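You operate a simulated robot arm through the tools that you are given. There is no shell and no other tool. Be economical: measure what you need, move in short steps, check, and stop when the job is done.

The job below is to be done with a simulated two-armed robot. You get a single attempt, and the scene is never put back.

## Task
Take the cap off the document tube and lay it down on the top of the rigging stand.

It is judged by the outcome, as a careful person would: the job done as asked, and still so three seconds after it is handed in. It fails if anything else is knocked over, pushed out of place, dropped, spilled or broken. A push-on lid holds only when it is set on centred and level and pressed home; a screw cap is set on level and turned clockwise until tight.

## Robot
Two 6-joint arms with two-finger parallel grippers on one trunk, on a base that drives. Base frame: it is fixed to the floor where the robot stands at the start and does not move with it; the origin is under the middle of the robot, x ahead of it, y to its left, z up. Lengths are in mm, angles in degrees, forces in N, time in s.
The left shoulder is at the start at [60, 187, 1122], the right one opposite. With the tool pointing down near the work surface each hand reaches from about 220 to 620 mm from the robot's upright axis, wherever it stands, measured 20 degrees to its own side. Payload 1.57 kg a hand.
Tool frame (each hand has its own): the origin (TCP) lies between the finger pads and is the grasp point; the fingertips stand 30 mm ahead of it; z points along the fingers, y is the line along which they close. Largest opening 110 mm; finger width 24, thickness 12; the body of the gripper, 48 by 112 mm, starts 78 mm behind the TCP.
Orientation is that of the tool frame in the base frame, as a unit quaternion [x, y, z, w]. With the fingers straight down and closing along the base's y, the tool's x points along the base's -x, its y along +y and its z along -z.

## Interface
- The arms move only by the tool apply_moves. It takes "left_moves", "right_moves" or both (then of equal length, played together; a hand with none holds still); each is a list that holds one entry, the list of rows, each a list of 7 numbers: the shift along the tool's x, y, z in units of 100 mm (1.0 is 100 mm), then the turn, a rotation vector about the tool's x, y, z in units of 45 degrees (1.0 is 45 degrees), then the opening in per cent of the stroke, from 0 (shut) to 100 (fully open). In form: [[[x, y, z, wx, wy, wz, gripper], ...]]. A call has 1 to 10 rows; each row is the pose to reach, as a shift and turn from the pose commanded when the call began, along the tool's axes at that moment. A call with a number of a shift or a turn outside -1 to 1 is refused whole. A row lasts 0.2 s, in which the tool goes at most 50 mm and 8.6 degrees; a call with a longer step from one row to the next is refused whole, and so is a gripper value outside its range. Where a pose cannot be reached the arm comes as near as it can. A force on the tool above 40 N (or 10 N above the force at the start of the call, whichever is more), or a blocked arm, ends the call early, and 0.2 s more pass. The fingers move at their own pace (about 153 mm/s each) and stop on an object; they squeeze with about 24 N. The grip force told is the motor's: it shows also when the fingers shut on nothing. Time passes only in rows, and 0.2 s behind the last, so rows that repeat a pose let the fingers close. It gives the time, the measured TCP pose, the force on the tool (base axes), the opening and the grip force at its end, in the units of the frame above (readings bear some noise).
- Cameras (640 x 400 px; columns grow to the right, rows downward): "scene" is now at [18.6, -4.6, 1664.7]; the picture's right is [-0.08, -1.00, 0.00], its down [-0.75, 0.06, -0.66] and it looks along [0.66, -0.05, -0.75] (base axes); focal length 278 px, centre (320, 200). "left" rides on the left gripper at [-36, 0, -80] in its tool frame; the picture's right is [0.00, -1.00, 0.00], its down [0.97, 0.00, -0.24] and it looks along [0.24, 0.00, 0.97] (tool axes); focal length 218 px, centre (320, 200). "right" rides on the right gripper at [-36, 0, -80] in its tool frame; the picture's right is [0.00, -1.00, 0.00], its down [0.97, 0.00, -0.24] and it looks along [0.24, 0.00, 0.97] (tool axes); focal length 218 px, centre (320, 200). There is no depth. A picture from a camera that has moved, and an enlarged one, comes with that camera's place and axes in the base frame and with its lens.
- snapshot(camera): a new picture of that camera. The clock stands still meanwhile.
- move_column(by): slides the trunk up (or, below 0, down) by that many mm; the arms and the scene camera ride with it, the base frame stays. It gives what a move gives, with no picture.
- base_move(legs): drives the robot by 1 to 6 legs, each [ahead, left, turn to the left] in mm, mm and degrees, along the robot's own axes; the way and the turn of a leg run together, so that a leg with both is an arc; at most 1500 mm and 180 degrees a leg. The arms and the cameras ride along, it lands a little off, and it stops where it bumps. It gives what a move gives.
- aim_head(pan, tilt): turns the head with the scene camera to pan (to the left, within 86 degrees either way) and tilt (down, from -29 to 69), counted from straight ahead of the robot. It gives what a move gives.
- enlarge(camera, box): a new picture of the part [left, top, right, bottom] of that camera's present view, enlarged. The clock stands still meanwhile.
- job_done(): hands the job in; it is judged then, once.

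Go step by step. Nothing tells you exact positions but the pictures and the camera data: compare them with the known pose of the tool, close in by small moves and look again before you grip or let go. The budget is 120 turns and 92 pictures, counting those below and the enlarged ones. Unless the task says otherwise, let go and move clear before handing in, and close with one line.

The tools are called after "Request:" by a JSON object that holds its "op" and its "data". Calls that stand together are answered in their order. apply_moves: Moves the arms, as the interface text tells. Its arguments: {"type":"object","properties":{"left_moves":{"type":"array","items":{"type":"array","items":{"type":"array","items":{"type":"number"}}}},"right_moves":{"type":"array","items":{"type":"array","items":{"type":"array","items":{"type":"number"}}}}},"required":[]} The other tools are called the same way: move_column (by) slides the trunk up or down; base_move (legs) drives the base; aim_head (pan, tilt) turns the head that bears the scene camera; snapshot (camera) takes a picture; enlarge (camera, box) takes an enlarged picture of a part of a camera's view; job_done () hands the job in.

At the start:

```text
time: 0.0
left_ee_pos: [433.1, 179.2, 1230.9]
left_tcp_rot: [-0.001, 1.0, 0.0, 0.0]
left_wrist_force: [-0.3, 0.4, 0.8]
left_finger_gap: 110.1
left_finger_force: 0.0
right_ee_pos: [387.2, -125.4, 1283.6]
right_tcp_rot: [0.0, 1.0, 0.0, 0.0]
right_wrist_force: [-0.7, 0.0, 0.0]
right_finger_gap: 110.2
right_finger_force: 0.0
trunk travel left (down, up): [-750.0, 240.0]
robot x, y, heading: [-1.9, -4.3, 0.2]
head pan, tilt: [-4.6, 48.6]
```

scene: 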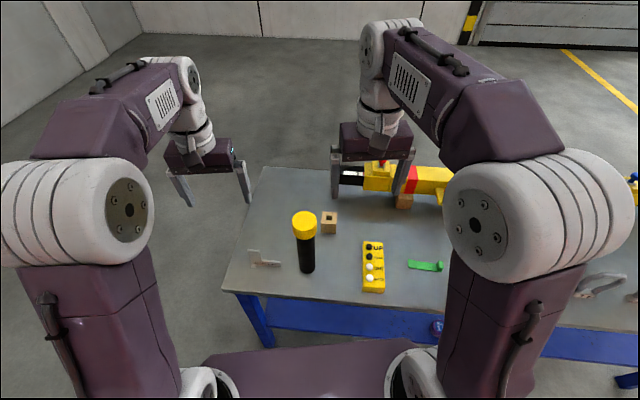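
right: 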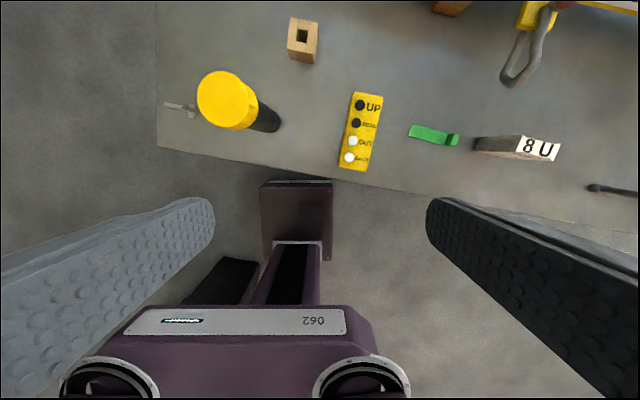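
left: 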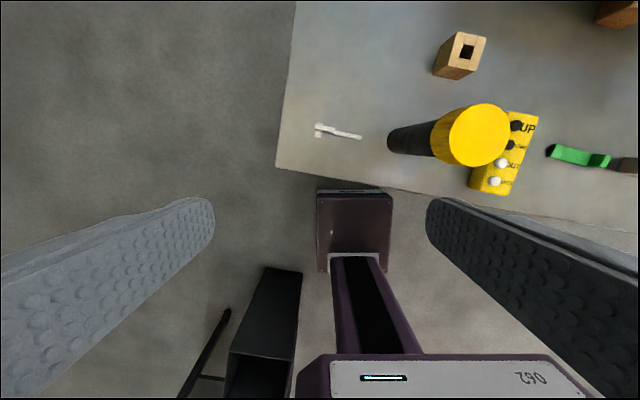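

I see the tube (black, yellow cap) standing on the bench near x≈475, y≈5, with its top at about z≈1065. I don't see the rigging stand yet, so I'll look around.

Request:
{"op": "aim_head", "data": {"pan": -45, "tilt": 35}}

Request:
{"op": "snapshot", "data": {"camera": "scene"}}

Request:
{"op": "aim_head", "data": {"pan": 50, "tilt": 30}}

Request:
{"op": "snapshot", "data": {"camera": "scene"}}

```text
time: 1.1
left_ee_pos: [433.3, 179.3, 1230.8]
left_tcp_rot: [0.0, 1.0, 0.001, 0.0]
left_wrist_force: [1.0, -0.2, 0.5]
left_finger_gap: 109.7
left_finger_force: 0.0
right_ee_pos: [386.2, -126.1, 1284.8]
right_tcp_rot: [-0.001, 1.0, 0.001, 0.0]
right_wrist_force: [-0.2, -0.4, -0.2]
right_finger_gap: 110.0
right_finger_force: 0.1
trunk travel left (down, up): [-750.0, 240.0]
robot x, y, heading: [2.0, 1.6, 0.2]
head pan, tilt: [-45.0, 35.0]
```

```text
88 pictures are left
camera scene: at [2.9, -60.5, 1684.5], right [-0.71, -0.71, 0.0], down [-0.41, 0.41, -0.82], along [0.58, -0.58, -0.57], focal length 278 px, centre (320, 200)
```

scene: 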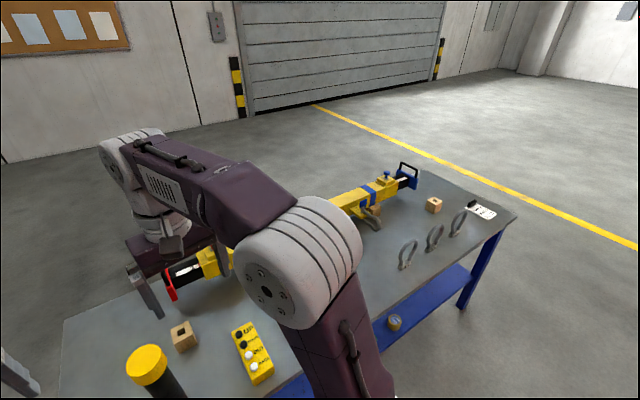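

```text
time: 2.8
left_ee_pos: [433.5, 178.4, 1231.1]
left_tcp_rot: [-0.001, 1.0, 0.0, 0.001]
left_wrist_force: [-0.2, -0.6, 0.7]
left_finger_gap: 110.3
left_finger_force: 0.1
right_ee_pos: [387.1, -125.0, 1283.5]
right_tcp_rot: [0.0, 1.0, 0.0, 0.0]
right_wrist_force: [0.5, 0.3, 0.4]
right_finger_gap: 109.9
right_finger_force: 0.1
trunk travel left (down, up): [-750.0, 240.0]
robot x, y, heading: [1.2, 2.3, -0.1]
head pan, tilt: [50.0, 30.0]
```

```text
87 pictures are left
camera scene: at [-1.3, 70.8, 1692.3], right [0.77, -0.64, 0.0], down [-0.32, -0.38, -0.87], along [0.56, 0.66, -0.5], focal length 278 px, centre (320, 200)
```

scene: 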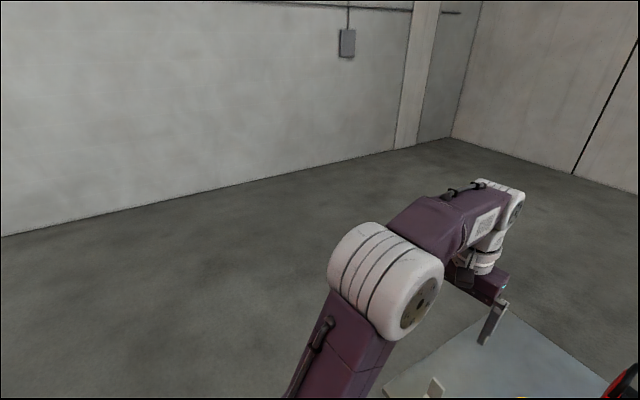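

No stand is visible yet, so I'll look further to each side.

Request:
{"op": "aim_head", "data": {"pan": -86, "tilt": 25}}

Request:
{"op": "snapshot", "data": {"camera": "scene"}}

Request:
{"op": "aim_head", "data": {"pan": 86, "tilt": 30}}

Request:
{"op": "snapshot", "data": {"camera": "scene"}}

```text
time: 5.0
left_ee_pos: [433.0, 179.2, 1232.2]
left_tcp_rot: [0.0, 1.0, 0.001, 0.001]
left_wrist_force: [-0.1, 0.0, -0.1]
left_finger_gap: 110.2
left_finger_force: 0.1
right_ee_pos: [385.8, -126.1, 1283.8]
right_tcp_rot: [0.0, 1.0, 0.0, 0.0]
right_wrist_force: [0.4, -0.5, 0.0]
right_finger_gap: 110.0
right_finger_force: 0.1
trunk travel left (down, up): [-750.0, 240.0]
robot x, y, heading: [0.4, 2.3, -0.0]
head pan, tilt: [-85.9, 25.0]
```

```text
86 pictures are left
camera scene: at [-52.9, -90.3, 1700.3], right [-1.0, -0.07, 0.0], down [-0.03, 0.42, -0.91], along [0.06, -0.9, -0.42], focal length 278 px, centre (320, 200)
```

scene: 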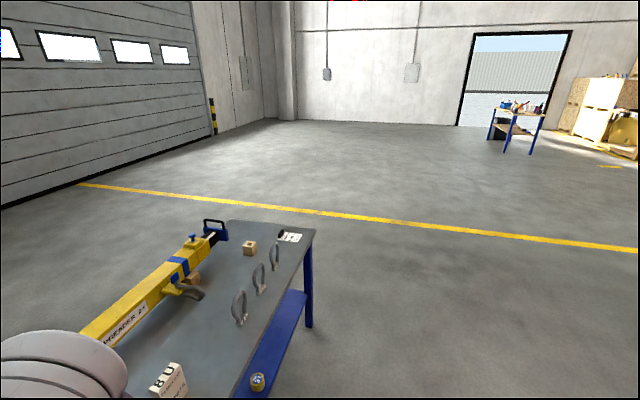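

```text
time: 7.6
left_ee_pos: [433.6, 178.6, 1232.3]
left_tcp_rot: [0.0, 1.0, -0.001, -0.001]
left_wrist_force: [-0.2, -0.3, 0.2]
left_finger_gap: 110.1
left_finger_force: 0.1
right_ee_pos: [387.3, -125.0, 1284.4]
right_tcp_rot: [0.0, 1.0, 0.0, 0.0]
right_wrist_force: [-0.2, 0.1, 0.3]
right_finger_gap: 110.1
right_finger_force: 0.1
trunk travel left (down, up): [-750.0, 240.0]
robot x, y, heading: [3.2, -3.3, 0.0]
head pan, tilt: [85.9, 30.0]
```

```text
85 pictures are left
camera scene: at [-53.0, 91.8, 1692.3], right [1.0, -0.07, 0.0], down [-0.04, -0.5, -0.87], along [0.06, 0.86, -0.5], focal length 278 px, centre (320, 200)
```

scene: 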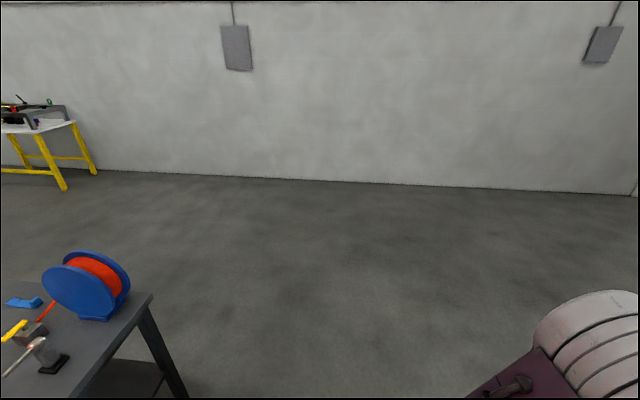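

The main bench is ahead and there is another table behind to the left. I'll turn round and see what is there.

Request:
{"op": "base_move", "data": {"legs": [[-150, 0, 0], [0, 0, 110]]}}

Request:
{"op": "aim_head", "data": {"pan": 0, "tilt": 30}}

Request:
{"op": "snapshot", "data": {"camera": "scene"}}

Request:
{"op": "aim_head", "data": {"pan": 75, "tilt": 25}}

Request:
{"op": "snapshot", "data": {"camera": "scene"}}

```text
time: 13.5
left_ee_pos: [-465.7, 343.2, 1231.2]
left_tcp_rot: [0.821, -0.571, 0.0, 0.0]
left_wrist_force: [0.6, -0.3, -0.6]
left_finger_gap: 110.1
left_finger_force: 0.1
right_ee_pos: [-162.9, 404.2, 1283.7]
right_tcp_rot: [0.821, -0.571, 0.0, 0.0]
right_wrist_force: [0.9, -0.2, 0.7]
right_finger_gap: 110.1
right_finger_force: 0.0
trunk travel left (down, up): [-750.0, 240.0]
robot x, y, heading: [-144.3, 0.8, 110.4]
head pan, tilt: [85.9, 30.0]
```

```text
time: 15.1
left_ee_pos: [-465.9, 343.4, 1232.7]
left_tcp_rot: [0.821, -0.571, 0.0, -0.001]
left_wrist_force: [-0.1, -1.1, -0.6]
left_finger_gap: 110.0
left_finger_force: 0.0
right_ee_pos: [-163.7, 405.8, 1283.9]
right_tcp_rot: [0.82, -0.572, -0.001, 0.0]
right_wrist_force: [0.1, -0.1, 0.0]
right_finger_gap: 110.3
right_finger_force: 0.0
trunk travel left (down, up): [-750.0, 240.0]
robot x, y, heading: [-150.4, -0.3, 110.7]
head pan, tilt: [0.0, 30.0]
```

```text
84 pictures are left
camera scene: at [-158.1, 30.1, 1692.3], right [0.94, 0.35, 0.0], down [0.17, -0.47, -0.87], along [-0.3, 0.81, -0.5], focal length 278 px, centre (320, 200)
```

scene: 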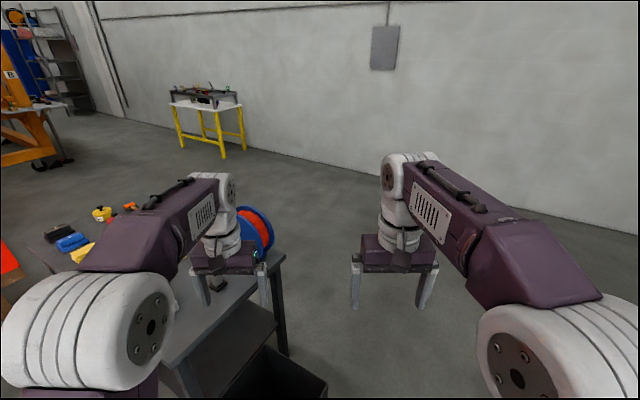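

```text
time: 16.6
left_ee_pos: [-466.8, 344.1, 1232.6]
left_tcp_rot: [0.821, -0.572, 0.0, 0.0]
left_wrist_force: [-0.6, 0.5, -0.1]
left_finger_gap: 109.8
left_finger_force: 0.0
right_ee_pos: [-163.6, 405.8, 1283.7]
right_tcp_rot: [0.82, -0.572, 0.0, -0.001]
right_wrist_force: [0.8, 0.0, -0.1]
right_finger_gap: 110.0
right_finger_force: 0.1
trunk travel left (down, up): [-750.0, 240.0]
robot x, y, heading: [-150.1, 0.6, 110.1]
head pan, tilt: [75.0, 25.0]
```

```text
83 pictures are left
camera scene: at [-218.4, -63.1, 1700.3], right [-0.09, 1.0, 0.0], down [0.42, 0.04, -0.91], along [-0.9, -0.08, -0.42], focal length 278 px, centre (320, 200)
```

scene: 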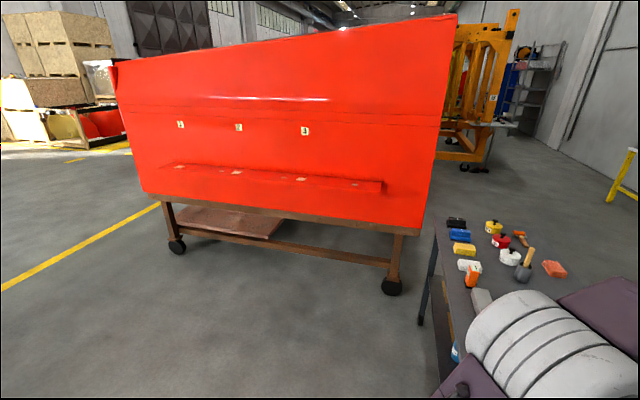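

Several candidates are visible: the blue-legged bench with a spreader beam and shackles, and the dark table behind. I'll look for labels.

Request:
{"op": "aim_head", "data": {"pan": 40, "tilt": 50}}

Request:
{"op": "snapshot", "data": {"camera": "scene"}}

Request:
{"op": "aim_head", "data": {"pan": -86, "tilt": 30}}

Request:
{"op": "snapshot", "data": {"camera": "scene"}}

```text
time: 17.6
left_ee_pos: [-467.5, 343.7, 1233.1]
left_tcp_rot: [0.821, -0.572, 0.0, 0.0]
left_wrist_force: [0.4, 0.1, -0.9]
left_finger_gap: 109.8
left_finger_force: 0.0
right_ee_pos: [-165.0, 405.3, 1284.1]
right_tcp_rot: [0.821, -0.571, -0.001, 0.001]
right_wrist_force: [-0.3, -0.5, -0.5]
right_finger_gap: 109.8
right_finger_force: 0.1
trunk travel left (down, up): [-750.0, 240.0]
robot x, y, heading: [-149.2, 1.7, 110.2]
head pan, tilt: [40.0, 50.0]
```

```text
82 pictures are left
camera scene: at [-193.6, -16.7, 1662.8], right [0.49, 0.87, 0.0], down [0.67, -0.38, -0.64], along [-0.56, 0.32, -0.77], focal length 278 px, centre (320, 200)
```

scene: 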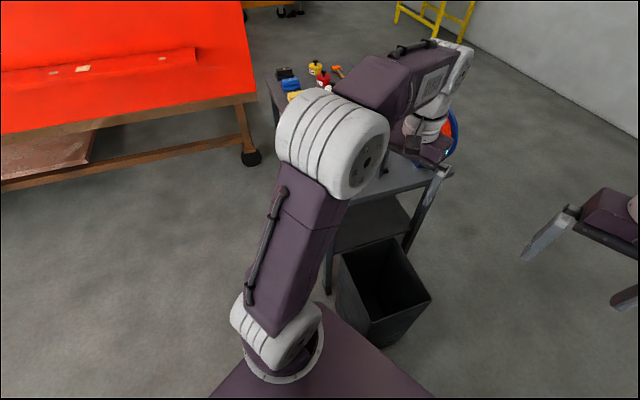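

```text
time: 19.7
left_ee_pos: [-465.7, 343.9, 1232.2]
left_tcp_rot: [0.821, -0.572, -0.001, 0.001]
left_wrist_force: [0.2, -0.9, -0.6]
left_finger_gap: 110.1
left_finger_force: 0.1
right_ee_pos: [-164.3, 405.9, 1283.7]
right_tcp_rot: [0.82, -0.572, 0.0, 0.0]
right_wrist_force: [0.4, -0.4, 0.4]
right_finger_gap: 110.0
right_finger_force: 0.1
trunk travel left (down, up): [-750.0, 240.0]
robot x, y, heading: [-149.3, 2.7, 110.4]
head pan, tilt: [-85.9, 30.0]
```

```text
81 pictures are left
camera scene: at [-44.3, -17.3, 1692.3], right [0.41, -0.91, 0.0], down [-0.46, -0.21, -0.87], along [0.79, 0.36, -0.5], focal length 278 px, centre (320, 200)
```

scene: 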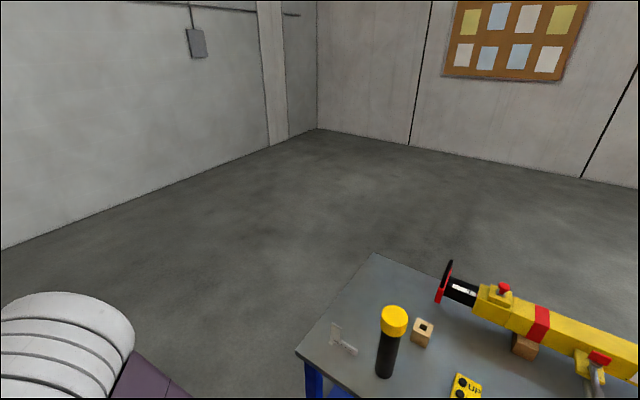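

I'll get a better view of the dark table before deciding which piece is the rigging stand.

Request:
{"op": "base_move", "data": {"legs": [[0, 0, 70]]}}

Request:
{"op": "aim_head", "data": {"pan": -50, "tilt": 35}}

Request:
{"op": "snapshot", "data": {"camera": "scene"}}

Request:
{"op": "aim_head", "data": {"pan": 40, "tilt": 20}}

Request:
{"op": "snapshot", "data": {"camera": "scene"}}

```text
time: 23.1
left_ee_pos: [-577.8, -186.3, 1230.5]
left_tcp_rot: [1.0, 0.009, 0.0, 0.001]
left_wrist_force: [0.4, -0.1, 0.2]
left_finger_gap: 110.1
left_finger_force: 0.1
right_ee_pos: [-536.6, 117.7, 1283.8]
right_tcp_rot: [1.0, 0.008, -0.001, 0.0]
right_wrist_force: [0.3, 0.3, -0.9]
right_finger_gap: 109.9
right_finger_force: 0.1
trunk travel left (down, up): [-750.0, 240.0]
robot x, y, heading: [-147.2, 1.6, -179.4]
head pan, tilt: [-85.9, 30.0]
```

```text
time: 24.2
left_ee_pos: [-576.9, -186.1, 1233.0]
left_tcp_rot: [1.0, 0.009, 0.0, 0.0]
left_wrist_force: [-0.4, -0.8, 1.0]
left_finger_gap: 110.0
left_finger_force: 0.0
right_ee_pos: [-535.6, 120.0, 1283.2]
right_tcp_rot: [1.0, 0.008, 0.0, -0.001]
right_wrist_force: [-0.3, -0.5, -0.8]
right_finger_gap: 110.0
right_finger_force: 0.1
trunk travel left (down, up): [-750.0, 240.0]
robot x, y, heading: [-149.4, -1.8, -179.0]
head pan, tilt: [-50.0, 35.0]
```

```text
80 pictures are left
camera scene: at [-145.2, 69.1, 1684.5], right [0.76, 0.66, 0.0], down [0.38, -0.43, -0.82], along [-0.54, 0.62, -0.57], focal length 278 px, centre (320, 200)
```

scene: 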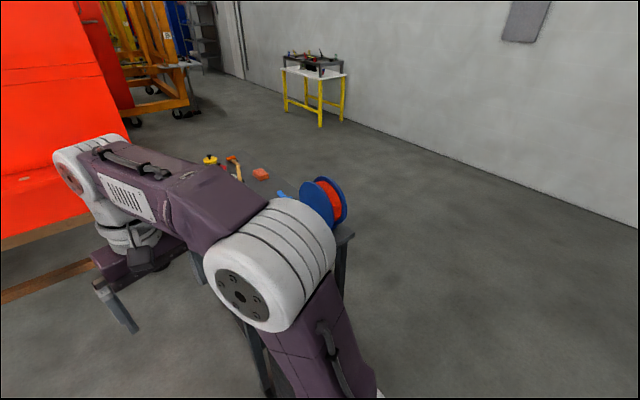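

```text
time: 25.8
left_ee_pos: [-578.5, -185.8, 1231.8]
left_tcp_rot: [1.0, 0.009, 0.0, 0.0]
left_wrist_force: [0.4, 0.4, -0.2]
left_finger_gap: 109.9
left_finger_force: 0.0
right_ee_pos: [-535.4, 118.3, 1285.0]
right_tcp_rot: [1.0, 0.009, 0.0, 0.0]
right_wrist_force: [0.4, -0.4, 0.1]
right_finger_gap: 110.3
right_finger_force: 0.1
trunk travel left (down, up): [-750.0, 240.0]
robot x, y, heading: [-145.7, -0.2, -179.0]
head pan, tilt: [40.0, 20.0]
```

```text
79 pictures are left
camera scene: at [-157.9, -58.5, 1708.3], right [-0.66, 0.76, 0.0], down [0.26, 0.22, -0.94], along [-0.71, -0.62, -0.34], focal length 278 px, centre (320, 200)
```

scene: 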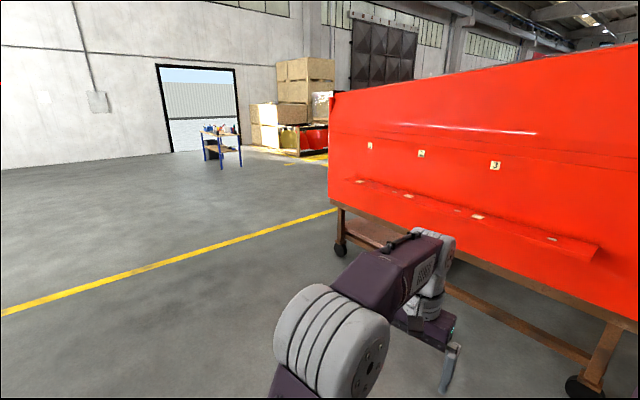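

The start bench has the spreader beam, shackles and hoist pendant, so it looks like rigging. I'll take a closer look at the dark table to rule it out.

Request:
{"op": "aim_head", "data": {"pan": -25, "tilt": 40}}

Request:
{"op": "snapshot", "data": {"camera": "scene"}}

Request:
{"op": "snapshot", "data": {"camera": "right"}}

```text
time: 27.2
left_ee_pos: [-577.9, -187.5, 1232.5]
left_tcp_rot: [1.0, 0.008, 0.0, 0.0]
left_wrist_force: [0.0, -0.3, 0.6]
left_finger_gap: 110.1
left_finger_force: 0.1
right_ee_pos: [-536.8, 118.7, 1284.2]
right_tcp_rot: [1.0, 0.009, 0.0, 0.0]
right_wrist_force: [-0.3, 0.7, -0.8]
right_finger_gap: 109.8
right_finger_force: 0.1
trunk travel left (down, up): [-750.0, 240.0]
robot x, y, heading: [-148.3, 0.5, -179.0]
head pan, tilt: [-25.0, 40.0]
```

```text
78 pictures are left
camera scene: at [-165.3, 37.0, 1677.0], right [0.41, 0.91, 0.0], down [0.59, -0.26, -0.77], along [-0.7, 0.31, -0.64], focal length 278 px, centre (320, 200)
```

scene: 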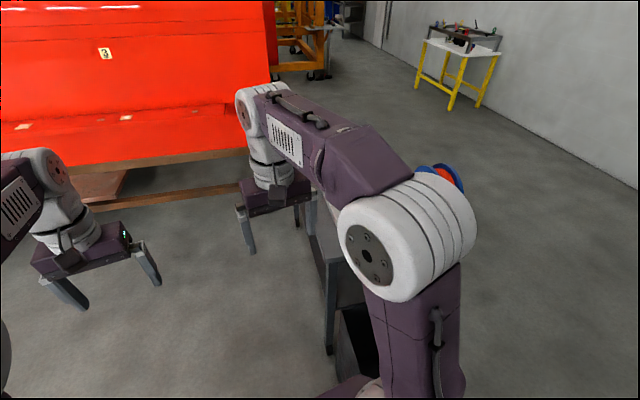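

```text
77 pictures are left
camera right: at [-573.0, 117.6, 1364.0], right [-0.02, 1.0, 0.0], down [0.97, 0.02, 0.24], along [0.24, 0.0, -0.97], focal length 218 px, centre (320, 200)
```

right: 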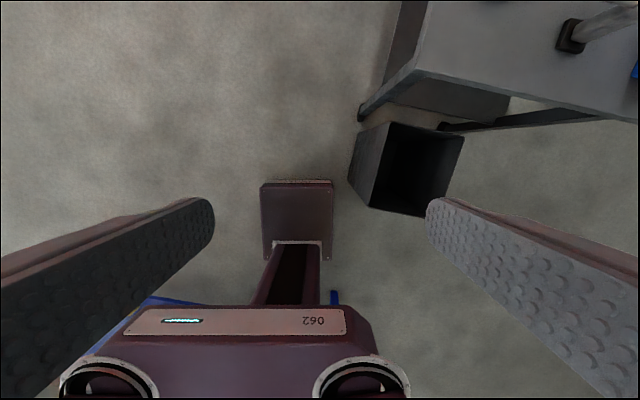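

I'll face the dark table squarely so I can see it between the arms.

Request:
{"op": "base_move", "data": {"legs": [[0, 0, -45]]}}

Request:
{"op": "aim_head", "data": {"pan": 0, "tilt": 40}}

Request:
{"op": "snapshot", "data": {"camera": "scene"}}

Request:
{"op": "snapshot", "data": {"camera": "left"}}

```text
time: 29.6
left_ee_pos: [-583.4, 175.1, 1232.4]
left_tcp_rot: [0.926, -0.377, 0.0, 0.0]
left_wrist_force: [-0.2, 0.5, 0.3]
left_finger_gap: 110.0
left_finger_force: 0.1
right_ee_pos: [-336.9, 358.8, 1283.2]
right_tcp_rot: [0.926, -0.377, -0.001, -0.001]
right_wrist_force: [-0.2, 0.0, -0.1]
right_finger_gap: 110.0
right_finger_force: 0.1
trunk travel left (down, up): [-750.0, 240.0]
robot x, y, heading: [-146.9, -2.1, 135.6]
head pan, tilt: [-25.0, 40.0]
```

```text
time: 30.5
left_ee_pos: [-582.2, 175.0, 1232.8]
left_tcp_rot: [0.926, -0.378, 0.0, 0.0]
left_wrist_force: [-0.7, -0.2, -0.2]
left_finger_gap: 110.1
left_finger_force: 0.1
right_ee_pos: [-335.0, 359.6, 1283.5]
right_tcp_rot: [0.926, -0.378, 0.0, 0.0]
right_wrist_force: [0.0, 0.1, -0.7]
right_finger_gap: 110.0
right_finger_force: 0.1
trunk travel left (down, up): [-750.0, 240.0]
robot x, y, heading: [-146.9, 1.6, 135.5]
head pan, tilt: [0.0, 40.0]
```

```text
76 pictures are left
camera scene: at [-165.2, 19.1, 1676.9], right [0.7, 0.71, 0.0], down [0.46, -0.45, -0.77], along [-0.55, 0.54, -0.64], focal length 278 px, centre (320, 200)
```

scene: 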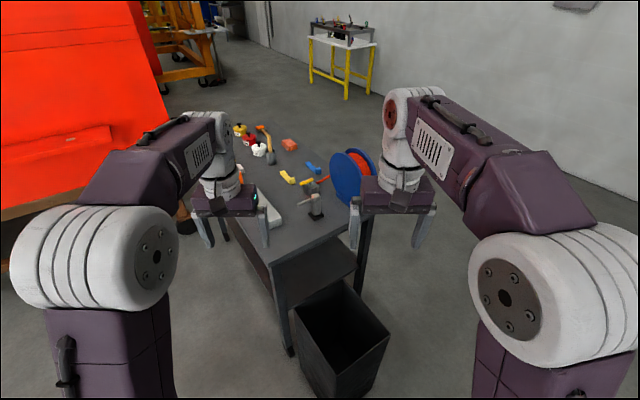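

```text
75 pictures are left
camera left: at [-608.7, 199.9, 1311.5], right [0.7, 0.71, 0.0], down [0.69, -0.68, 0.24], along [0.17, -0.17, -0.97], focal length 218 px, centre (320, 200)
```

left: 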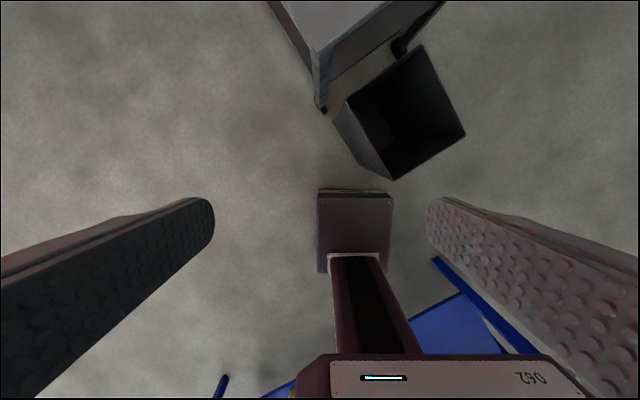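

Request:
{"op": "enlarge", "data": {"camera": "scene", "box": [220, 110, 380, 210]}}

Request:
{"op": "enlarge", "data": {"camera": "scene", "box": [290, 0, 410, 75]}}

```text
4.00 times, centred on (300, 160) of scene
camera zoom: at [-165.2, 19.1, 1676.9], right [0.7, 0.71, 0.0], down [0.46, -0.45, -0.77], along [-0.55, 0.54, -0.64], focal length 1110 px, centre (400, 360)
```

zoom: 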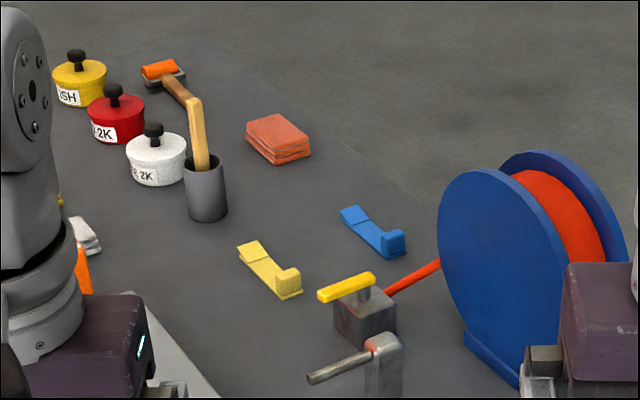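

```text
5.33 times, centred on (350, 38) of scene
camera zoom: at [-165.2, 19.1, 1676.9], right [0.7, 0.71, 0.0], down [0.46, -0.45, -0.77], along [-0.55, 0.54, -0.64], focal length 1481 px, centre (160, 1067)
```

zoom: 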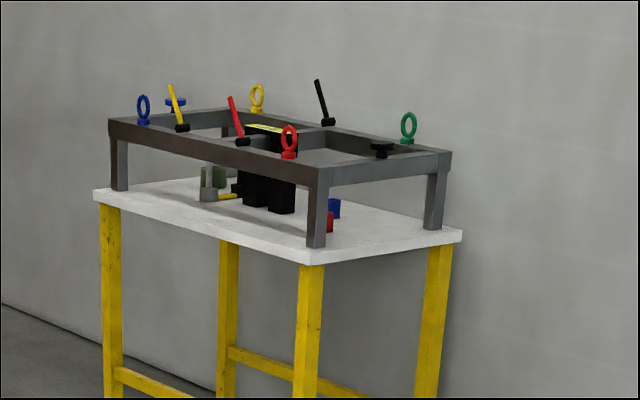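

The dark table is a paint and finishing bench, and the yellow-legged one is a fixture table. The blue-legged start bench, with spreader, shackles and hoist pendant, is the rigging stand. I'll go back to it and check the far blue table on the way.

Request:
{"op": "base_move", "data": {"legs": [[0, 0, -135.5], [100, 0, 0]]}}

Request:
{"op": "aim_head", "data": {"pan": -86, "tilt": 25}}

Request:
{"op": "enlarge", "data": {"camera": "scene", "box": [470, 85, 566, 160]}}

Request:
{"op": "enlarge", "data": {"camera": "scene", "box": [60, 200, 380, 400]}}

Request:
{"op": "aim_head", "data": {"pan": 0, "tilt": 50}}

Request:
{"op": "snapshot", "data": {"camera": "scene"}}

```text
time: 37.5
left_ee_pos: [396.0, 142.5, 1232.2]
left_tcp_rot: [0.034, 0.999, -0.001, 0.001]
left_wrist_force: [0.4, 0.3, -0.8]
left_finger_gap: 109.9
left_finger_force: 0.1
right_ee_pos: [328.6, -158.1, 1283.8]
right_tcp_rot: [0.033, 0.999, 0.0, 0.0]
right_wrist_force: [0.2, 0.0, 1.4]
right_finger_gap: 110.1
right_finger_force: 0.0
trunk travel left (down, up): [-750.0, 240.0]
robot x, y, heading: [-45.9, -4.4, -3.9]
head pan, tilt: [0.0, 40.0]
```

```text
time: 39.1
left_ee_pos: [398.4, 142.2, 1232.4]
left_tcp_rot: [0.034, 0.999, 0.0, 0.0]
left_wrist_force: [0.5, 0.0, 0.7]
left_finger_gap: 109.6
left_finger_force: 0.0
right_ee_pos: [328.6, -158.8, 1284.3]
right_tcp_rot: [0.034, 0.999, 0.0, 0.0]
right_wrist_force: [-0.4, 0.5, 0.3]
right_finger_gap: 110.2
right_finger_force: 0.0
trunk travel left (down, up): [-750.0, 240.0]
robot x, y, heading: [-46.8, -9.3, -4.0]
head pan, tilt: [-85.9, 25.0]
```

```text
5.33 times, centred on (518, 122) of scene
camera zoom: at [-106.1, -93.4, 1700.2], right [-1.0, 0.0, 0.0], down [0.0, 0.42, -0.91], along [0.0, -0.91, -0.42], focal length 1481 px, centre (-736, 613)
```

zoom: 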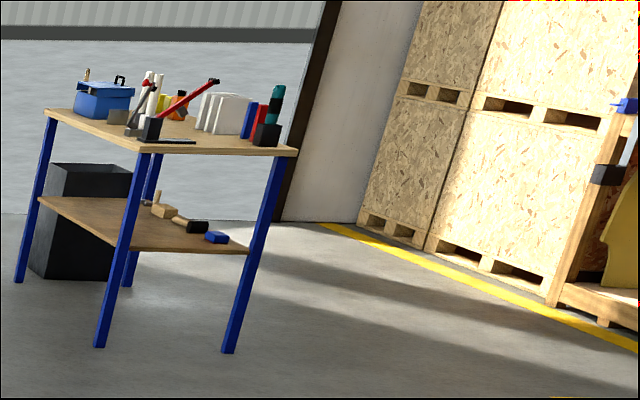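

```text
2.00 times, centred on (220, 300) of scene
camera zoom: at [-106.1, -93.4, 1700.2], right [-1.0, 0.0, 0.0], down [0.0, 0.42, -0.91], along [0.0, -0.91, -0.42], focal length 555 px, centre (520, 0)
```

zoom: 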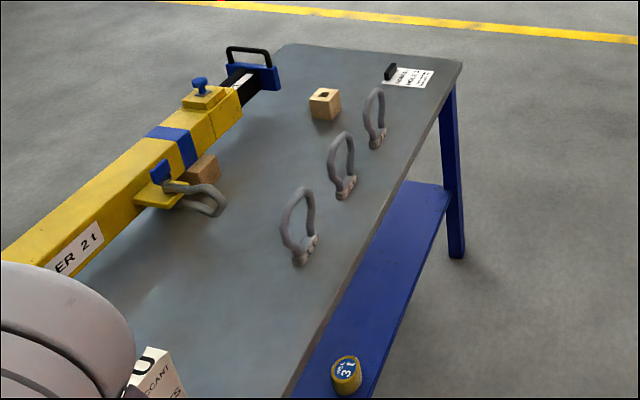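

```text
time: 40.7
left_ee_pos: [397.7, 143.1, 1232.5]
left_tcp_rot: [0.034, 0.999, 0.0, 0.0]
left_wrist_force: [0.3, 0.8, 0.4]
left_finger_gap: 110.2
left_finger_force: 0.1
right_ee_pos: [329.9, -158.0, 1284.1]
right_tcp_rot: [0.034, 0.999, 0.0, 0.002]
right_wrist_force: [1.0, 0.4, 0.6]
right_finger_gap: 110.4
right_finger_force: 0.1
trunk travel left (down, up): [-750.0, 240.0]
robot x, y, heading: [-46.6, -11.3, -4.1]
head pan, tilt: [0.0, 50.0]
```

```text
70 pictures are left
camera scene: at [-29.1, -6.6, 1662.8], right [-0.07, -1.0, 0.0], down [-0.76, 0.05, -0.64], along [0.64, -0.04, -0.77], focal length 278 px, centre (320, 200)
```

scene: 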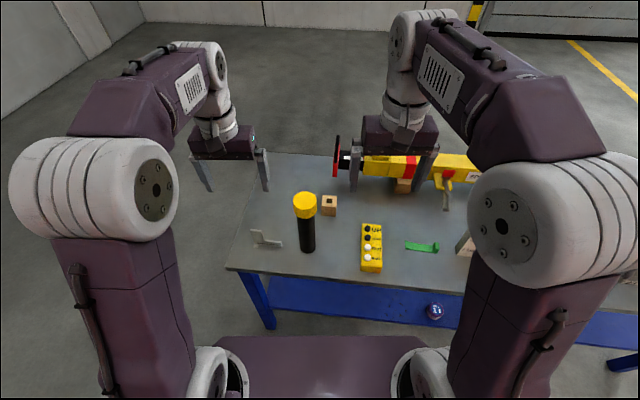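

The start bench is confirmed as the rigging stand. Next I need to see what type of cap it is and locate the tube precisely.

Request:
{"op": "enlarge", "data": {"camera": "scene", "box": [260, 180, 356, 260]}}

Request:
{"op": "snapshot", "data": {"camera": "left"}}

Request:
{"op": "snapshot", "data": {"camera": "right"}}

```text
5.00 times, centred on (308, 220) of scene
camera zoom: at [-29.1, -6.6, 1662.8], right [-0.07, -1.0, 0.0], down [-0.76, 0.05, -0.64], along [0.64, -0.04, -0.77], focal length 1388 px, centre (380, 100)
```

zoom: 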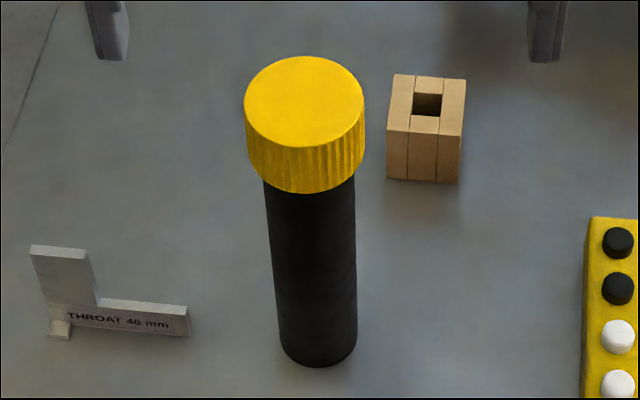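

```text
68 pictures are left
camera left: at [433.3, 139.7, 1311.6], right [-0.07, -1.0, 0.0], down [-0.97, 0.07, 0.24], along [-0.24, 0.02, -0.97], focal length 218 px, centre (320, 200)
```

left: 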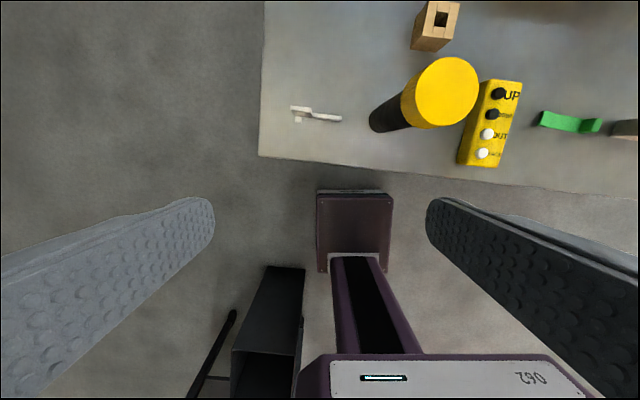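

```text
67 pictures are left
camera right: at [364.8, -161.5, 1364.1], right [-0.07, -1.0, 0.0], down [-0.97, 0.07, 0.24], along [-0.24, 0.02, -0.97], focal length 218 px, centre (320, 200)
```

right: 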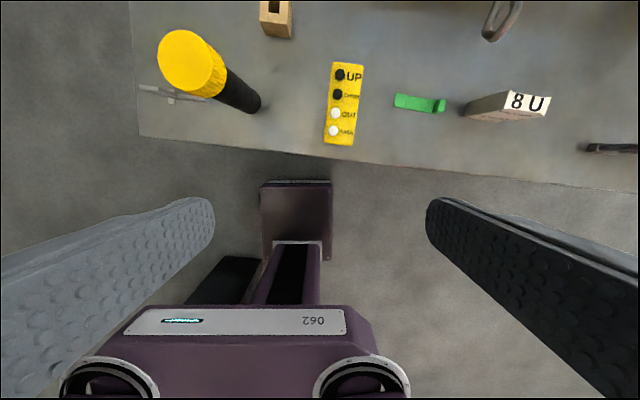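

The cap is ribbed and about 68 mm across, so I take it as a screw cap centred near (481, 0) with its top at z≈1057. The tube is about 53 mm across. The left hand will hold the body from front-left with a horizontal hand, and the right hand will unscrew from above. I'll start by pitching the left hand to horizontal.

Request:
{"op": "apply_moves", "data": {"left_moves": [[[0, 0, 0, 0, -0.17, 0, 100], [0, 0, 0, 0, -0.34, 0, 100], [0, 0, 0, 0, -0.51, 0, 100], [0, 0, 0, 0, -0.68, 0, 100], [0, 0, 0, 0, -0.85, 0, 100], [0, 0, 0, 0, -1, 0, 100]]]}}

Request:
{"op": "apply_moves", "data": {"left_moves": [[[0, 0, 0, 0, -0.17, 0, 100], [0, 0, 0, 0, -0.34, 0, 100], [0, 0, 0, 0, -0.51, 0, 100], [0, 0, 0, 0, -0.68, 0, 100], [0, 0, 0, 0, -0.85, 0, 100], [0, 0, 0, 0, -1, 0, 100]]]}}

Request:
{"op": "apply_moves", "data": {"left_moves": [[[0, 0, 0, 0.16, 0, 0, 100], [0, 0, 0, 0.32, 0, 0, 100], [0, 0, 0, 0.48, 0, 0, 100], [0, 0, 0, 0.64, 0, 0, 100], [0, 0, 0, 0.8, 0, 0, 100]]]}}

```text
time: 42.1
left_ee_pos: [397.8, 142.0, 1232.1]
left_tcp_rot: [0.031, 0.923, -0.013, 0.383]
left_wrist_force: [0.3, 0.8, 0.3]
left_finger_gap: 109.9
left_finger_force: 0.1
right_ee_pos: [328.7, -158.2, 1284.2]
right_tcp_rot: [0.034, 0.999, 0.0, 0.0]
right_wrist_force: [-0.4, -0.6, 0.2]
right_finger_gap: 109.9
right_finger_force: 0.2
trunk travel left (down, up): [-750.0, 240.0]
robot x, y, heading: [-46.3, -8.7, -4.0]
head pan, tilt: [0.0, 50.0]
```

```text
time: 43.5
left_ee_pos: [477.4, 105.6, 1260.4]
left_tcp_rot: [0.024, 0.725, 0.014, 0.688]
left_wrist_force: [-0.1, -7.9, 5.9]
left_finger_gap: 109.9
left_finger_force: 0.0
left hand out of reach, approached as far as the arm can: row 1, 2, 3, 4, 5, 6
right_ee_pos: [335.2, -158.8, 1281.0]
right_tcp_rot: [0.034, 0.999, 0.0, -0.003]
right_wrist_force: [0.5, 0.2, 0.3]
right_finger_gap: 110.1
right_finger_force: 0.0
trunk travel left (down, up): [-750.0, 240.0]
robot x, y, heading: [-44.5, -8.0, -4.0]
head pan, tilt: [0.0, 50.0]
```

```text
time: 44.5
left_ee_pos: [393.9, -67.0, 1301.8]
left_tcp_rot: [0.157, 0.694, -0.166, 0.682]
left_wrist_force: [4.9, 26.8, -1.2]
left_finger_gap: 86.5
left_finger_force: 0.0
left hand out of reach, approached as far as the arm can: row 1, 2, 3, 4, 5
right_ee_pos: [325.1, -163.1, 1284.7]
right_tcp_rot: [0.034, 0.999, -0.007, -0.006]
right_wrist_force: [-5.9, -26.4, 0.3]
right_finger_gap: 86.2
right_finger_force: 0.1
trunk travel left (down, up): [-750.0, 240.0]
robot x, y, heading: [-46.2, -10.4, -3.7]
head pan, tilt: [0.0, 50.0]
stopped in row 5 (right hand): the force on the tool passed its limit (the readings are from after the stop); the commanded pose is now the measured one
```

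The left arm was too folded and its fingers have bumped the right hand. I'll look before separating them.

Request:
{"op": "snapshot", "data": {"camera": "scene"}}

```text
66 pictures are left
camera scene: at [-31.4, -6.6, 1662.8], right [-0.07, -1.0, 0.0], down [-0.76, 0.05, -0.64], along [0.64, -0.04, -0.77], focal length 278 px, centre (320, 200)
```

scene: 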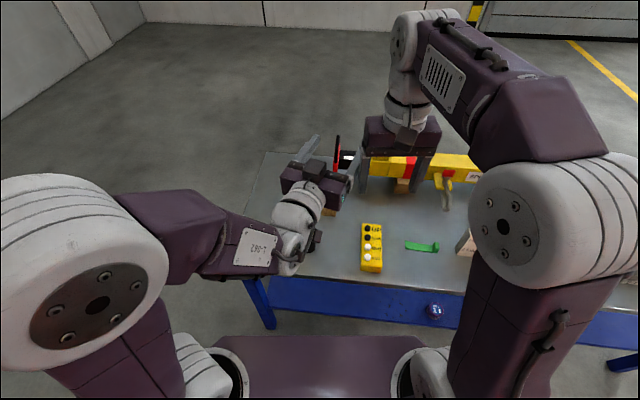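

The left hand's right finger is pressing against the right hand's left finger from outside. I'll move the right hand to the right first, then see.

Request:
{"op": "apply_moves", "data": {"right_moves": [[[0, -0.3, 0, 0, 0, 0, 100], [0, -0.7, 0, 0, 0, 0, 100], [0, -1, 0, 0, 0, 0, 100]]]}}

Request:
{"op": "apply_moves", "data": {"left_moves": [[[0, 0.3, 0, 0, 0, 0, 100], [0, 0.6, 0.2, 0, 0, 0, 100], [0, 0.9, 0.4, 0, 0, 0, 100]]]}}

Request:
{"op": "snapshot", "data": {"camera": "scene"}}

```text
time: 45.3
left_ee_pos: [395.7, -71.0, 1302.0]
left_tcp_rot: [0.161, 0.694, -0.168, 0.681]
left_wrist_force: [-0.1, 0.3, -0.7]
left_finger_gap: 109.9
left_finger_force: 0.1
right_ee_pos: [322.6, -262.3, 1284.8]
right_tcp_rot: [0.032, 0.999, -0.003, -0.006]
right_wrist_force: [0.0, -0.2, -0.2]
right_finger_gap: 109.9
right_finger_force: 0.2
trunk travel left (down, up): [-750.0, 240.0]
robot x, y, heading: [-49.8, -9.4, -4.0]
head pan, tilt: [0.0, 50.0]
```

```text
time: 46.1
left_ee_pos: [404.1, -68.8, 1305.6]
left_tcp_rot: [0.16, 0.693, -0.168, 0.682]
left_wrist_force: [0.8, -0.7, -0.7]
left_finger_gap: 110.0
left_finger_force: 0.0
left hand out of reach, approached as far as the arm can: row 1, 2, 3
right_ee_pos: [321.0, -261.1, 1284.3]
right_tcp_rot: [0.033, 0.999, -0.004, -0.006]
right_wrist_force: [-0.1, 0.1, 0.5]
right_finger_gap: 110.0
right_finger_force: 0.1
trunk travel left (down, up): [-750.0, 240.0]
robot x, y, heading: [-44.7, -7.6, -4.3]
head pan, tilt: [0.0, 50.0]
```

```text
65 pictures are left
camera scene: at [-29.3, -6.5, 1662.8], right [-0.07, -1.0, 0.0], down [-0.76, 0.05, -0.64], along [0.64, -0.04, -0.77], focal length 278 px, centre (320, 200)
```

scene: 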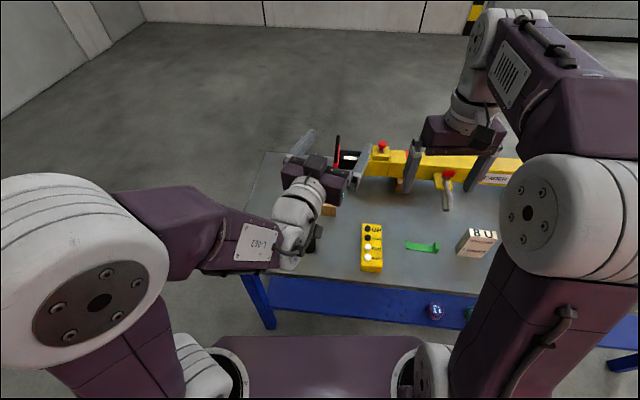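

The left arm is too folded at this height. Raising the trunk will put the shoulder higher, which gives a low horizontal left hand room to straighten. Then I'll lower the left hand.

Request:
{"op": "move_column", "data": {"by": 150}}

Request:
{"op": "apply_moves", "data": {"left_moves": [[[0.4, 0, -0.2, 0, 0, 0, 100], [0.8, 0, -0.4, 0, 0, 0, 100], [1.0, 0, -0.6, 0, 0, 0, 100]]]}}

```text
time: 47.9
left_ee_pos: [402.3, -69.3, 1456.0]
left_tcp_rot: [0.159, 0.694, -0.167, 0.682]
left_wrist_force: [-0.2, 0.3, 1.3]
left_finger_gap: 110.0
left_finger_force: 0.1
right_ee_pos: [321.1, -261.0, 1434.2]
right_tcp_rot: [0.032, 0.999, -0.005, -0.007]
right_wrist_force: [0.1, -0.3, 0.2]
right_finger_gap: 109.9
right_finger_force: 0.0
trunk travel left (down, up): [-900.0, 90.0]
robot x, y, heading: [-47.1, -7.1, -3.9]
head pan, tilt: [0.0, 50.0]
```

```text
time: 48.6
left_ee_pos: [384.3, -95.7, 1413.5]
left_tcp_rot: [0.159, 0.695, -0.164, 0.682]
left_wrist_force: [0.3, -0.3, -0.9]
left_finger_gap: 109.9
left_finger_force: 0.0
left hand out of reach, approached as far as the arm can: row 1, 2, 3
right_ee_pos: [319.8, -260.8, 1435.6]
right_tcp_rot: [0.033, 0.999, -0.004, -0.006]
right_wrist_force: [-0.2, 0.4, 0.5]
right_finger_gap: 109.7
right_finger_force: 0.1
trunk travel left (down, up): [-900.0, 90.0]
robot x, y, heading: [-49.7, -10.9, -4.1]
head pan, tilt: [0.0, 50.0]
```

Request:
{"op": "apply_moves", "data": {"left_moves": [[[0.4, 0, 0, 0, 0, 0, 100], [0.8, 0, 0, 0, 0, 0, 100], [1.0, 0, 0, 0, 0, 0, 100]]]}}

Request:
{"op": "snapshot", "data": {"camera": "scene"}}

```text
time: 49.5
left_ee_pos: [368.0, -110.2, 1399.4]
left_tcp_rot: [0.159, 0.696, -0.163, 0.681]
left_wrist_force: [0.0, 0.3, 0.5]
left_finger_gap: 110.0
left_finger_force: 0.0
left hand out of reach, approached as far as the arm can: row 1, 2, 3
right_ee_pos: [320.9, -259.7, 1434.9]
right_tcp_rot: [0.033, 0.999, -0.004, -0.006]
right_wrist_force: [0.3, -1.0, 0.5]
right_finger_gap: 110.1
right_finger_force: 0.1
trunk travel left (down, up): [-900.0, 90.0]
robot x, y, heading: [-47.7, -6.1, -4.1]
head pan, tilt: [0.0, 50.0]
```

```text
64 pictures are left
camera scene: at [-29.6, -4.8, 1812.8], right [-0.07, -1.0, 0.0], down [-0.76, 0.05, -0.64], along [0.64, -0.04, -0.77], focal length 278 px, centre (320, 200)
```

scene: 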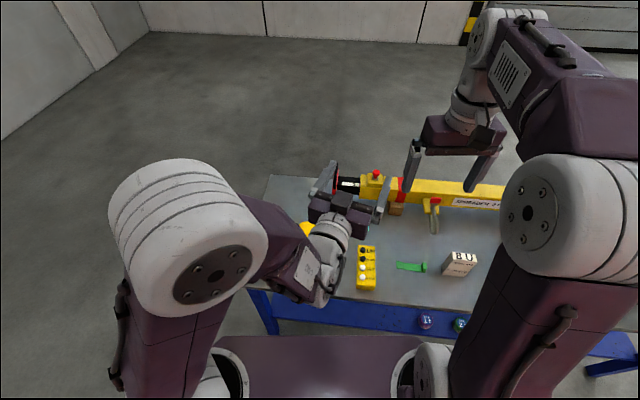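

The horizontal orientation is at the arm's limit here, but a 45° downward slant was easily reachable and holds the tube body just as well. I'll pitch the left hand back down.

Request:
{"op": "apply_moves", "data": {"left_moves": [[[0, 0, 0, 0, 0.17, 0, 100], [0, 0, 0, 0, 0.34, 0, 100], [0, 0, 0, 0, 0.51, 0, 100], [0, 0, 0, 0, 0.68, 0, 100], [0, 0, 0, 0, 0.85, 0, 100], [0, 0, 0, 0, 1, 0, 100], [0, 0, 0, 0, 1, 0, 100]]]}}

Request:
{"op": "snapshot", "data": {"camera": "scene"}}

```text
time: 51.0
left_ee_pos: [367.8, -114.4, 1400.9]
left_tcp_rot: [0.211, 0.902, -0.094, 0.365]
left_wrist_force: [-0.4, 0.2, 0.0]
left_finger_gap: 110.0
left_finger_force: 0.0
right_ee_pos: [320.6, -261.8, 1434.9]
right_tcp_rot: [0.033, 0.999, -0.004, -0.007]
right_wrist_force: [-0.1, -0.6, -0.3]
right_finger_gap: 110.0
right_finger_force: 0.0
trunk travel left (down, up): [-900.0, 90.0]
robot x, y, heading: [-44.8, -5.2, -3.7]
head pan, tilt: [0.0, 50.0]
```

```text
63 pictures are left
camera scene: at [-29.0, -7.0, 1812.8], right [-0.07, -1.0, 0.0], down [-0.76, 0.05, -0.64], along [0.64, -0.04, -0.77], focal length 278 px, centre (320, 200)
```

scene: 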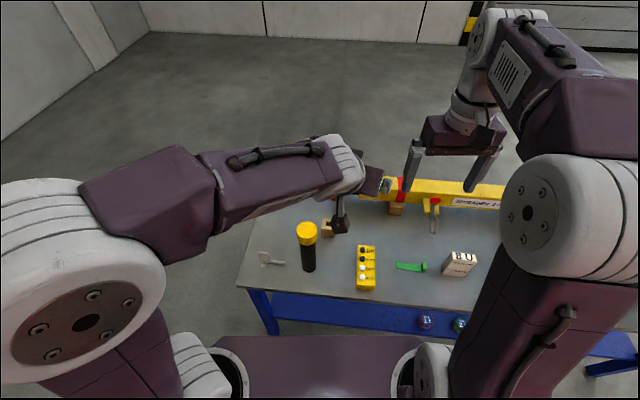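

Good: the left hand now slants at about 45°. I'll move it left and down to the front-left of the tube, staying clear.

Request:
{"op": "apply_moves", "data": {"left_moves": [[[0.3, 0.23, 0.08, 0, 0, 0, 100], [0.61, 0.46, 0.17, 0, 0, 0, 100], [0.917, 0.683, 0.253, 0, 0, 0, 100]]]}}

Request:
{"op": "apply_moves", "data": {"left_moves": [[[0.3, 0.23, 0.08, 0, 0, 0, 100], [0.61, 0.46, 0.17, 0, 0, 0, 100], [0.917, 0.683, 0.253, 0, 0, 0, 100]]]}}

Request:
{"op": "apply_moves", "data": {"left_moves": [[[0.3, 0.23, 0.08, 0, 0, 0, 100], [0.61, 0.46, 0.17, 0, 0, 0, 100], [0.917, 0.683, 0.253, 0, 0, 0, 100]]]}}

```text
time: 51.9
left_ee_pos: [353.7, -31.6, 1318.6]
left_tcp_rot: [0.208, 0.903, -0.094, 0.363]
left_wrist_force: [-0.1, -1.6, -0.1]
left_finger_gap: 109.9
left_finger_force: 0.0
right_ee_pos: [321.4, -260.1, 1434.3]
right_tcp_rot: [0.034, 0.999, -0.005, -0.005]
right_wrist_force: [0.1, 1.1, -0.5]
right_finger_gap: 110.0
right_finger_force: 0.0
trunk travel left (down, up): [-900.0, 90.0]
robot x, y, heading: [-48.5, -10.5, -3.9]
head pan, tilt: [0.0, 50.0]
```

```text
time: 52.6
left_ee_pos: [350.1, -7.6, 1292.6]
left_tcp_rot: [0.209, 0.903, -0.09, 0.364]
left_wrist_force: [-0.2, 0.7, 0.3]
left_finger_gap: 109.7
left_finger_force: 0.1
left hand out of reach, approached as far as the arm can: row 2, 3
right_ee_pos: [321.5, -262.2, 1434.4]
right_tcp_rot: [0.033, 0.999, -0.003, -0.007]
right_wrist_force: [0.5, 0.6, -0.4]
right_finger_gap: 109.9
right_finger_force: 0.0
trunk travel left (down, up): [-900.0, 90.0]
robot x, y, heading: [-45.3, -8.3, -3.6]
head pan, tilt: [0.0, 50.0]
```

```text
time: 53.5
left_ee_pos: [356.2, -23.2, 1239.8]
left_tcp_rot: [0.206, 0.904, -0.082, 0.365]
left_wrist_force: [0.3, 0.5, 0.0]
left_finger_gap: 109.8
left_finger_force: 0.0
left hand out of reach, approached as far as the arm can: row 1, 2, 3
right_ee_pos: [324.0, -262.5, 1433.9]
right_tcp_rot: [0.032, 0.999, -0.003, -0.007]
right_wrist_force: [0.4, -0.6, -0.4]
right_finger_gap: 110.0
right_finger_force: 0.0
trunk travel left (down, up): [-900.0, 90.0]
robot x, y, heading: [-47.8, -10.2, -4.0]
head pan, tilt: [0.0, 50.0]
```

The left hand is too close to the body here. I'll back the base off 70 mm, then push the hand forward-left.

Request:
{"op": "base_move", "data": {"legs": [[-70, 0, 0]]}}

Request:
{"op": "apply_moves", "data": {"left_moves": [[[-0.1, 0.35, 0.25, 0, 0, 0, 100], [-0.2, 0.7, 0.5, 0, 0, 0, 100], [-0.3, 1.0, 0.8, 0, 0, 0, 100]]]}}

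Request:
{"op": "snapshot", "data": {"camera": "scene"}}

```text
time: 54.5
left_ee_pos: [295.1, -16.7, 1236.3]
left_tcp_rot: [0.205, 0.906, -0.082, 0.361]
left_wrist_force: [0.4, -0.2, -0.7]
left_finger_gap: 110.1
left_finger_force: 0.1
right_ee_pos: [263.8, -256.8, 1430.3]
right_tcp_rot: [0.032, 0.999, -0.004, -0.01]
right_wrist_force: [0.6, 0.1, -0.3]
right_finger_gap: 109.9
right_finger_force: 0.0
trunk travel left (down, up): [-900.0, 90.0]
robot x, y, heading: [-114.3, -1.9, -3.9]
head pan, tilt: [0.0, 50.0]
```

```text
time: 55.3
left_ee_pos: [343.9, -41.1, 1199.9]
left_tcp_rot: [0.192, 0.907, -0.075, 0.367]
left_wrist_force: [0.3, -0.1, -0.3]
left_finger_gap: 110.1
left_finger_force: 0.0
left hand out of reach, approached as far as the arm can: row 1, 2, 3
right_ee_pos: [253.9, -255.2, 1433.6]
right_tcp_rot: [0.032, 0.999, -0.005, -0.006]
right_wrist_force: [0.0, -0.2, 0.1]
right_finger_gap: 110.0
right_finger_force: 0.1
trunk travel left (down, up): [-900.0, 90.0]
robot x, y, heading: [-115.5, -1.5, -3.8]
head pan, tilt: [0.0, 50.0]
```

```text
62 pictures are left
camera scene: at [-97.2, -2.1, 1812.8], right [-0.07, -1.0, 0.0], down [-0.76, 0.05, -0.64], along [0.64, -0.04, -0.77], focal length 278 px, centre (320, 200)
```

scene: 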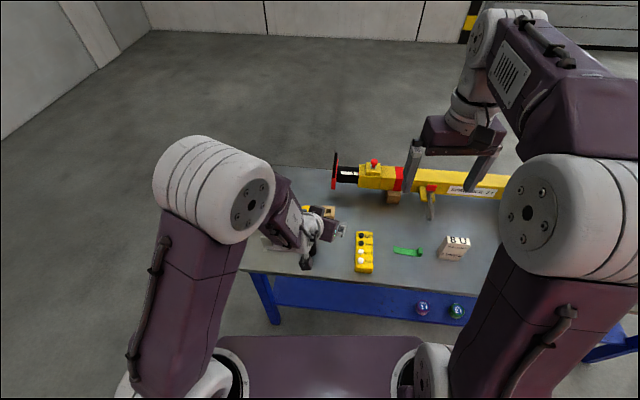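

The arm stops when its wrist gets too near the shoulder. Moving straight down first opens the distance, then I can move sideways.

Request:
{"op": "apply_moves", "data": {"left_moves": [[[0.25, 0, 0.25, 0, 0, 0, 100], [0.5, 0, 0.5, 0, 0, 0, 100], [0.75, 0, 0.75, 0, 0, 0, 100], [1.0, 0, 1.0, 0, 0, 0, 100]]]}}

```text
time: 56.3
left_ee_pos: [366.5, -63.0, 1076.6]
left_tcp_rot: [0.215, 0.906, -0.051, 0.362]
left_wrist_force: [0.1, 0.3, 0.3]
left_finger_gap: 110.1
left_finger_force: 0.1
left hand out of reach, approached as far as the arm can: row 1, 2, 3, 4
right_ee_pos: [255.0, -255.7, 1434.1]
right_tcp_rot: [0.032, 0.999, -0.003, -0.008]
right_wrist_force: [-0.3, 0.1, 0.1]
right_finger_gap: 110.1
right_finger_force: 0.0
trunk travel left (down, up): [-900.0, 90.0]
robot x, y, heading: [-114.0, -5.5, -3.8]
head pan, tilt: [0.0, 50.0]
```

Request:
{"op": "snapshot", "data": {"camera": "scene"}}

Request:
{"op": "snapshot", "data": {"camera": "left"}}

```text
61 pictures are left
camera scene: at [-95.8, -2.7, 1812.8], right [-0.07, -1.0, 0.0], down [-0.76, 0.05, -0.64], along [0.64, -0.04, -0.77], focal length 278 px, centre (320, 200)
```

scene: 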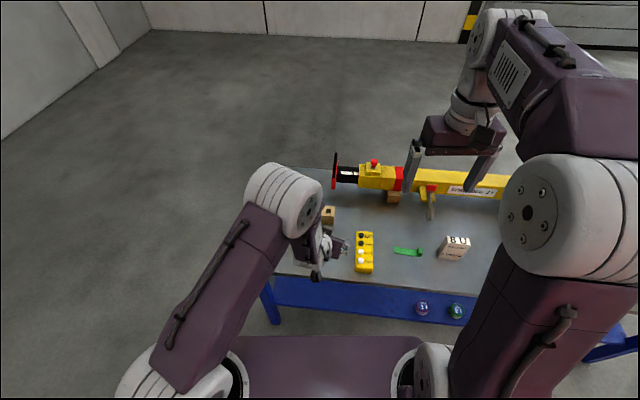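

```text
60 pictures are left
camera left: at [338.6, -55.7, 1159.7], right [-0.43, -0.9, -0.06], down [-0.78, 0.4, -0.48], along [0.46, -0.15, -0.87], focal length 218 px, centre (320, 200)
```

left: 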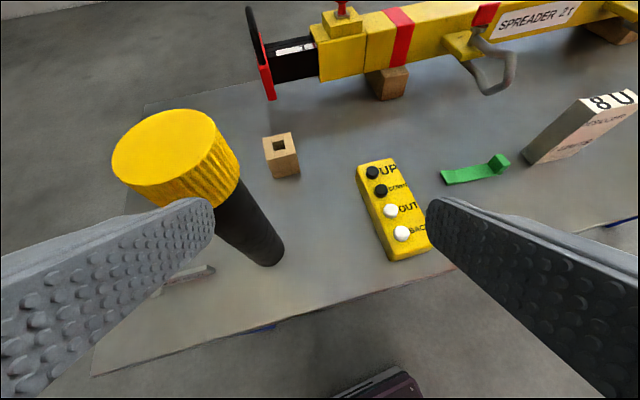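

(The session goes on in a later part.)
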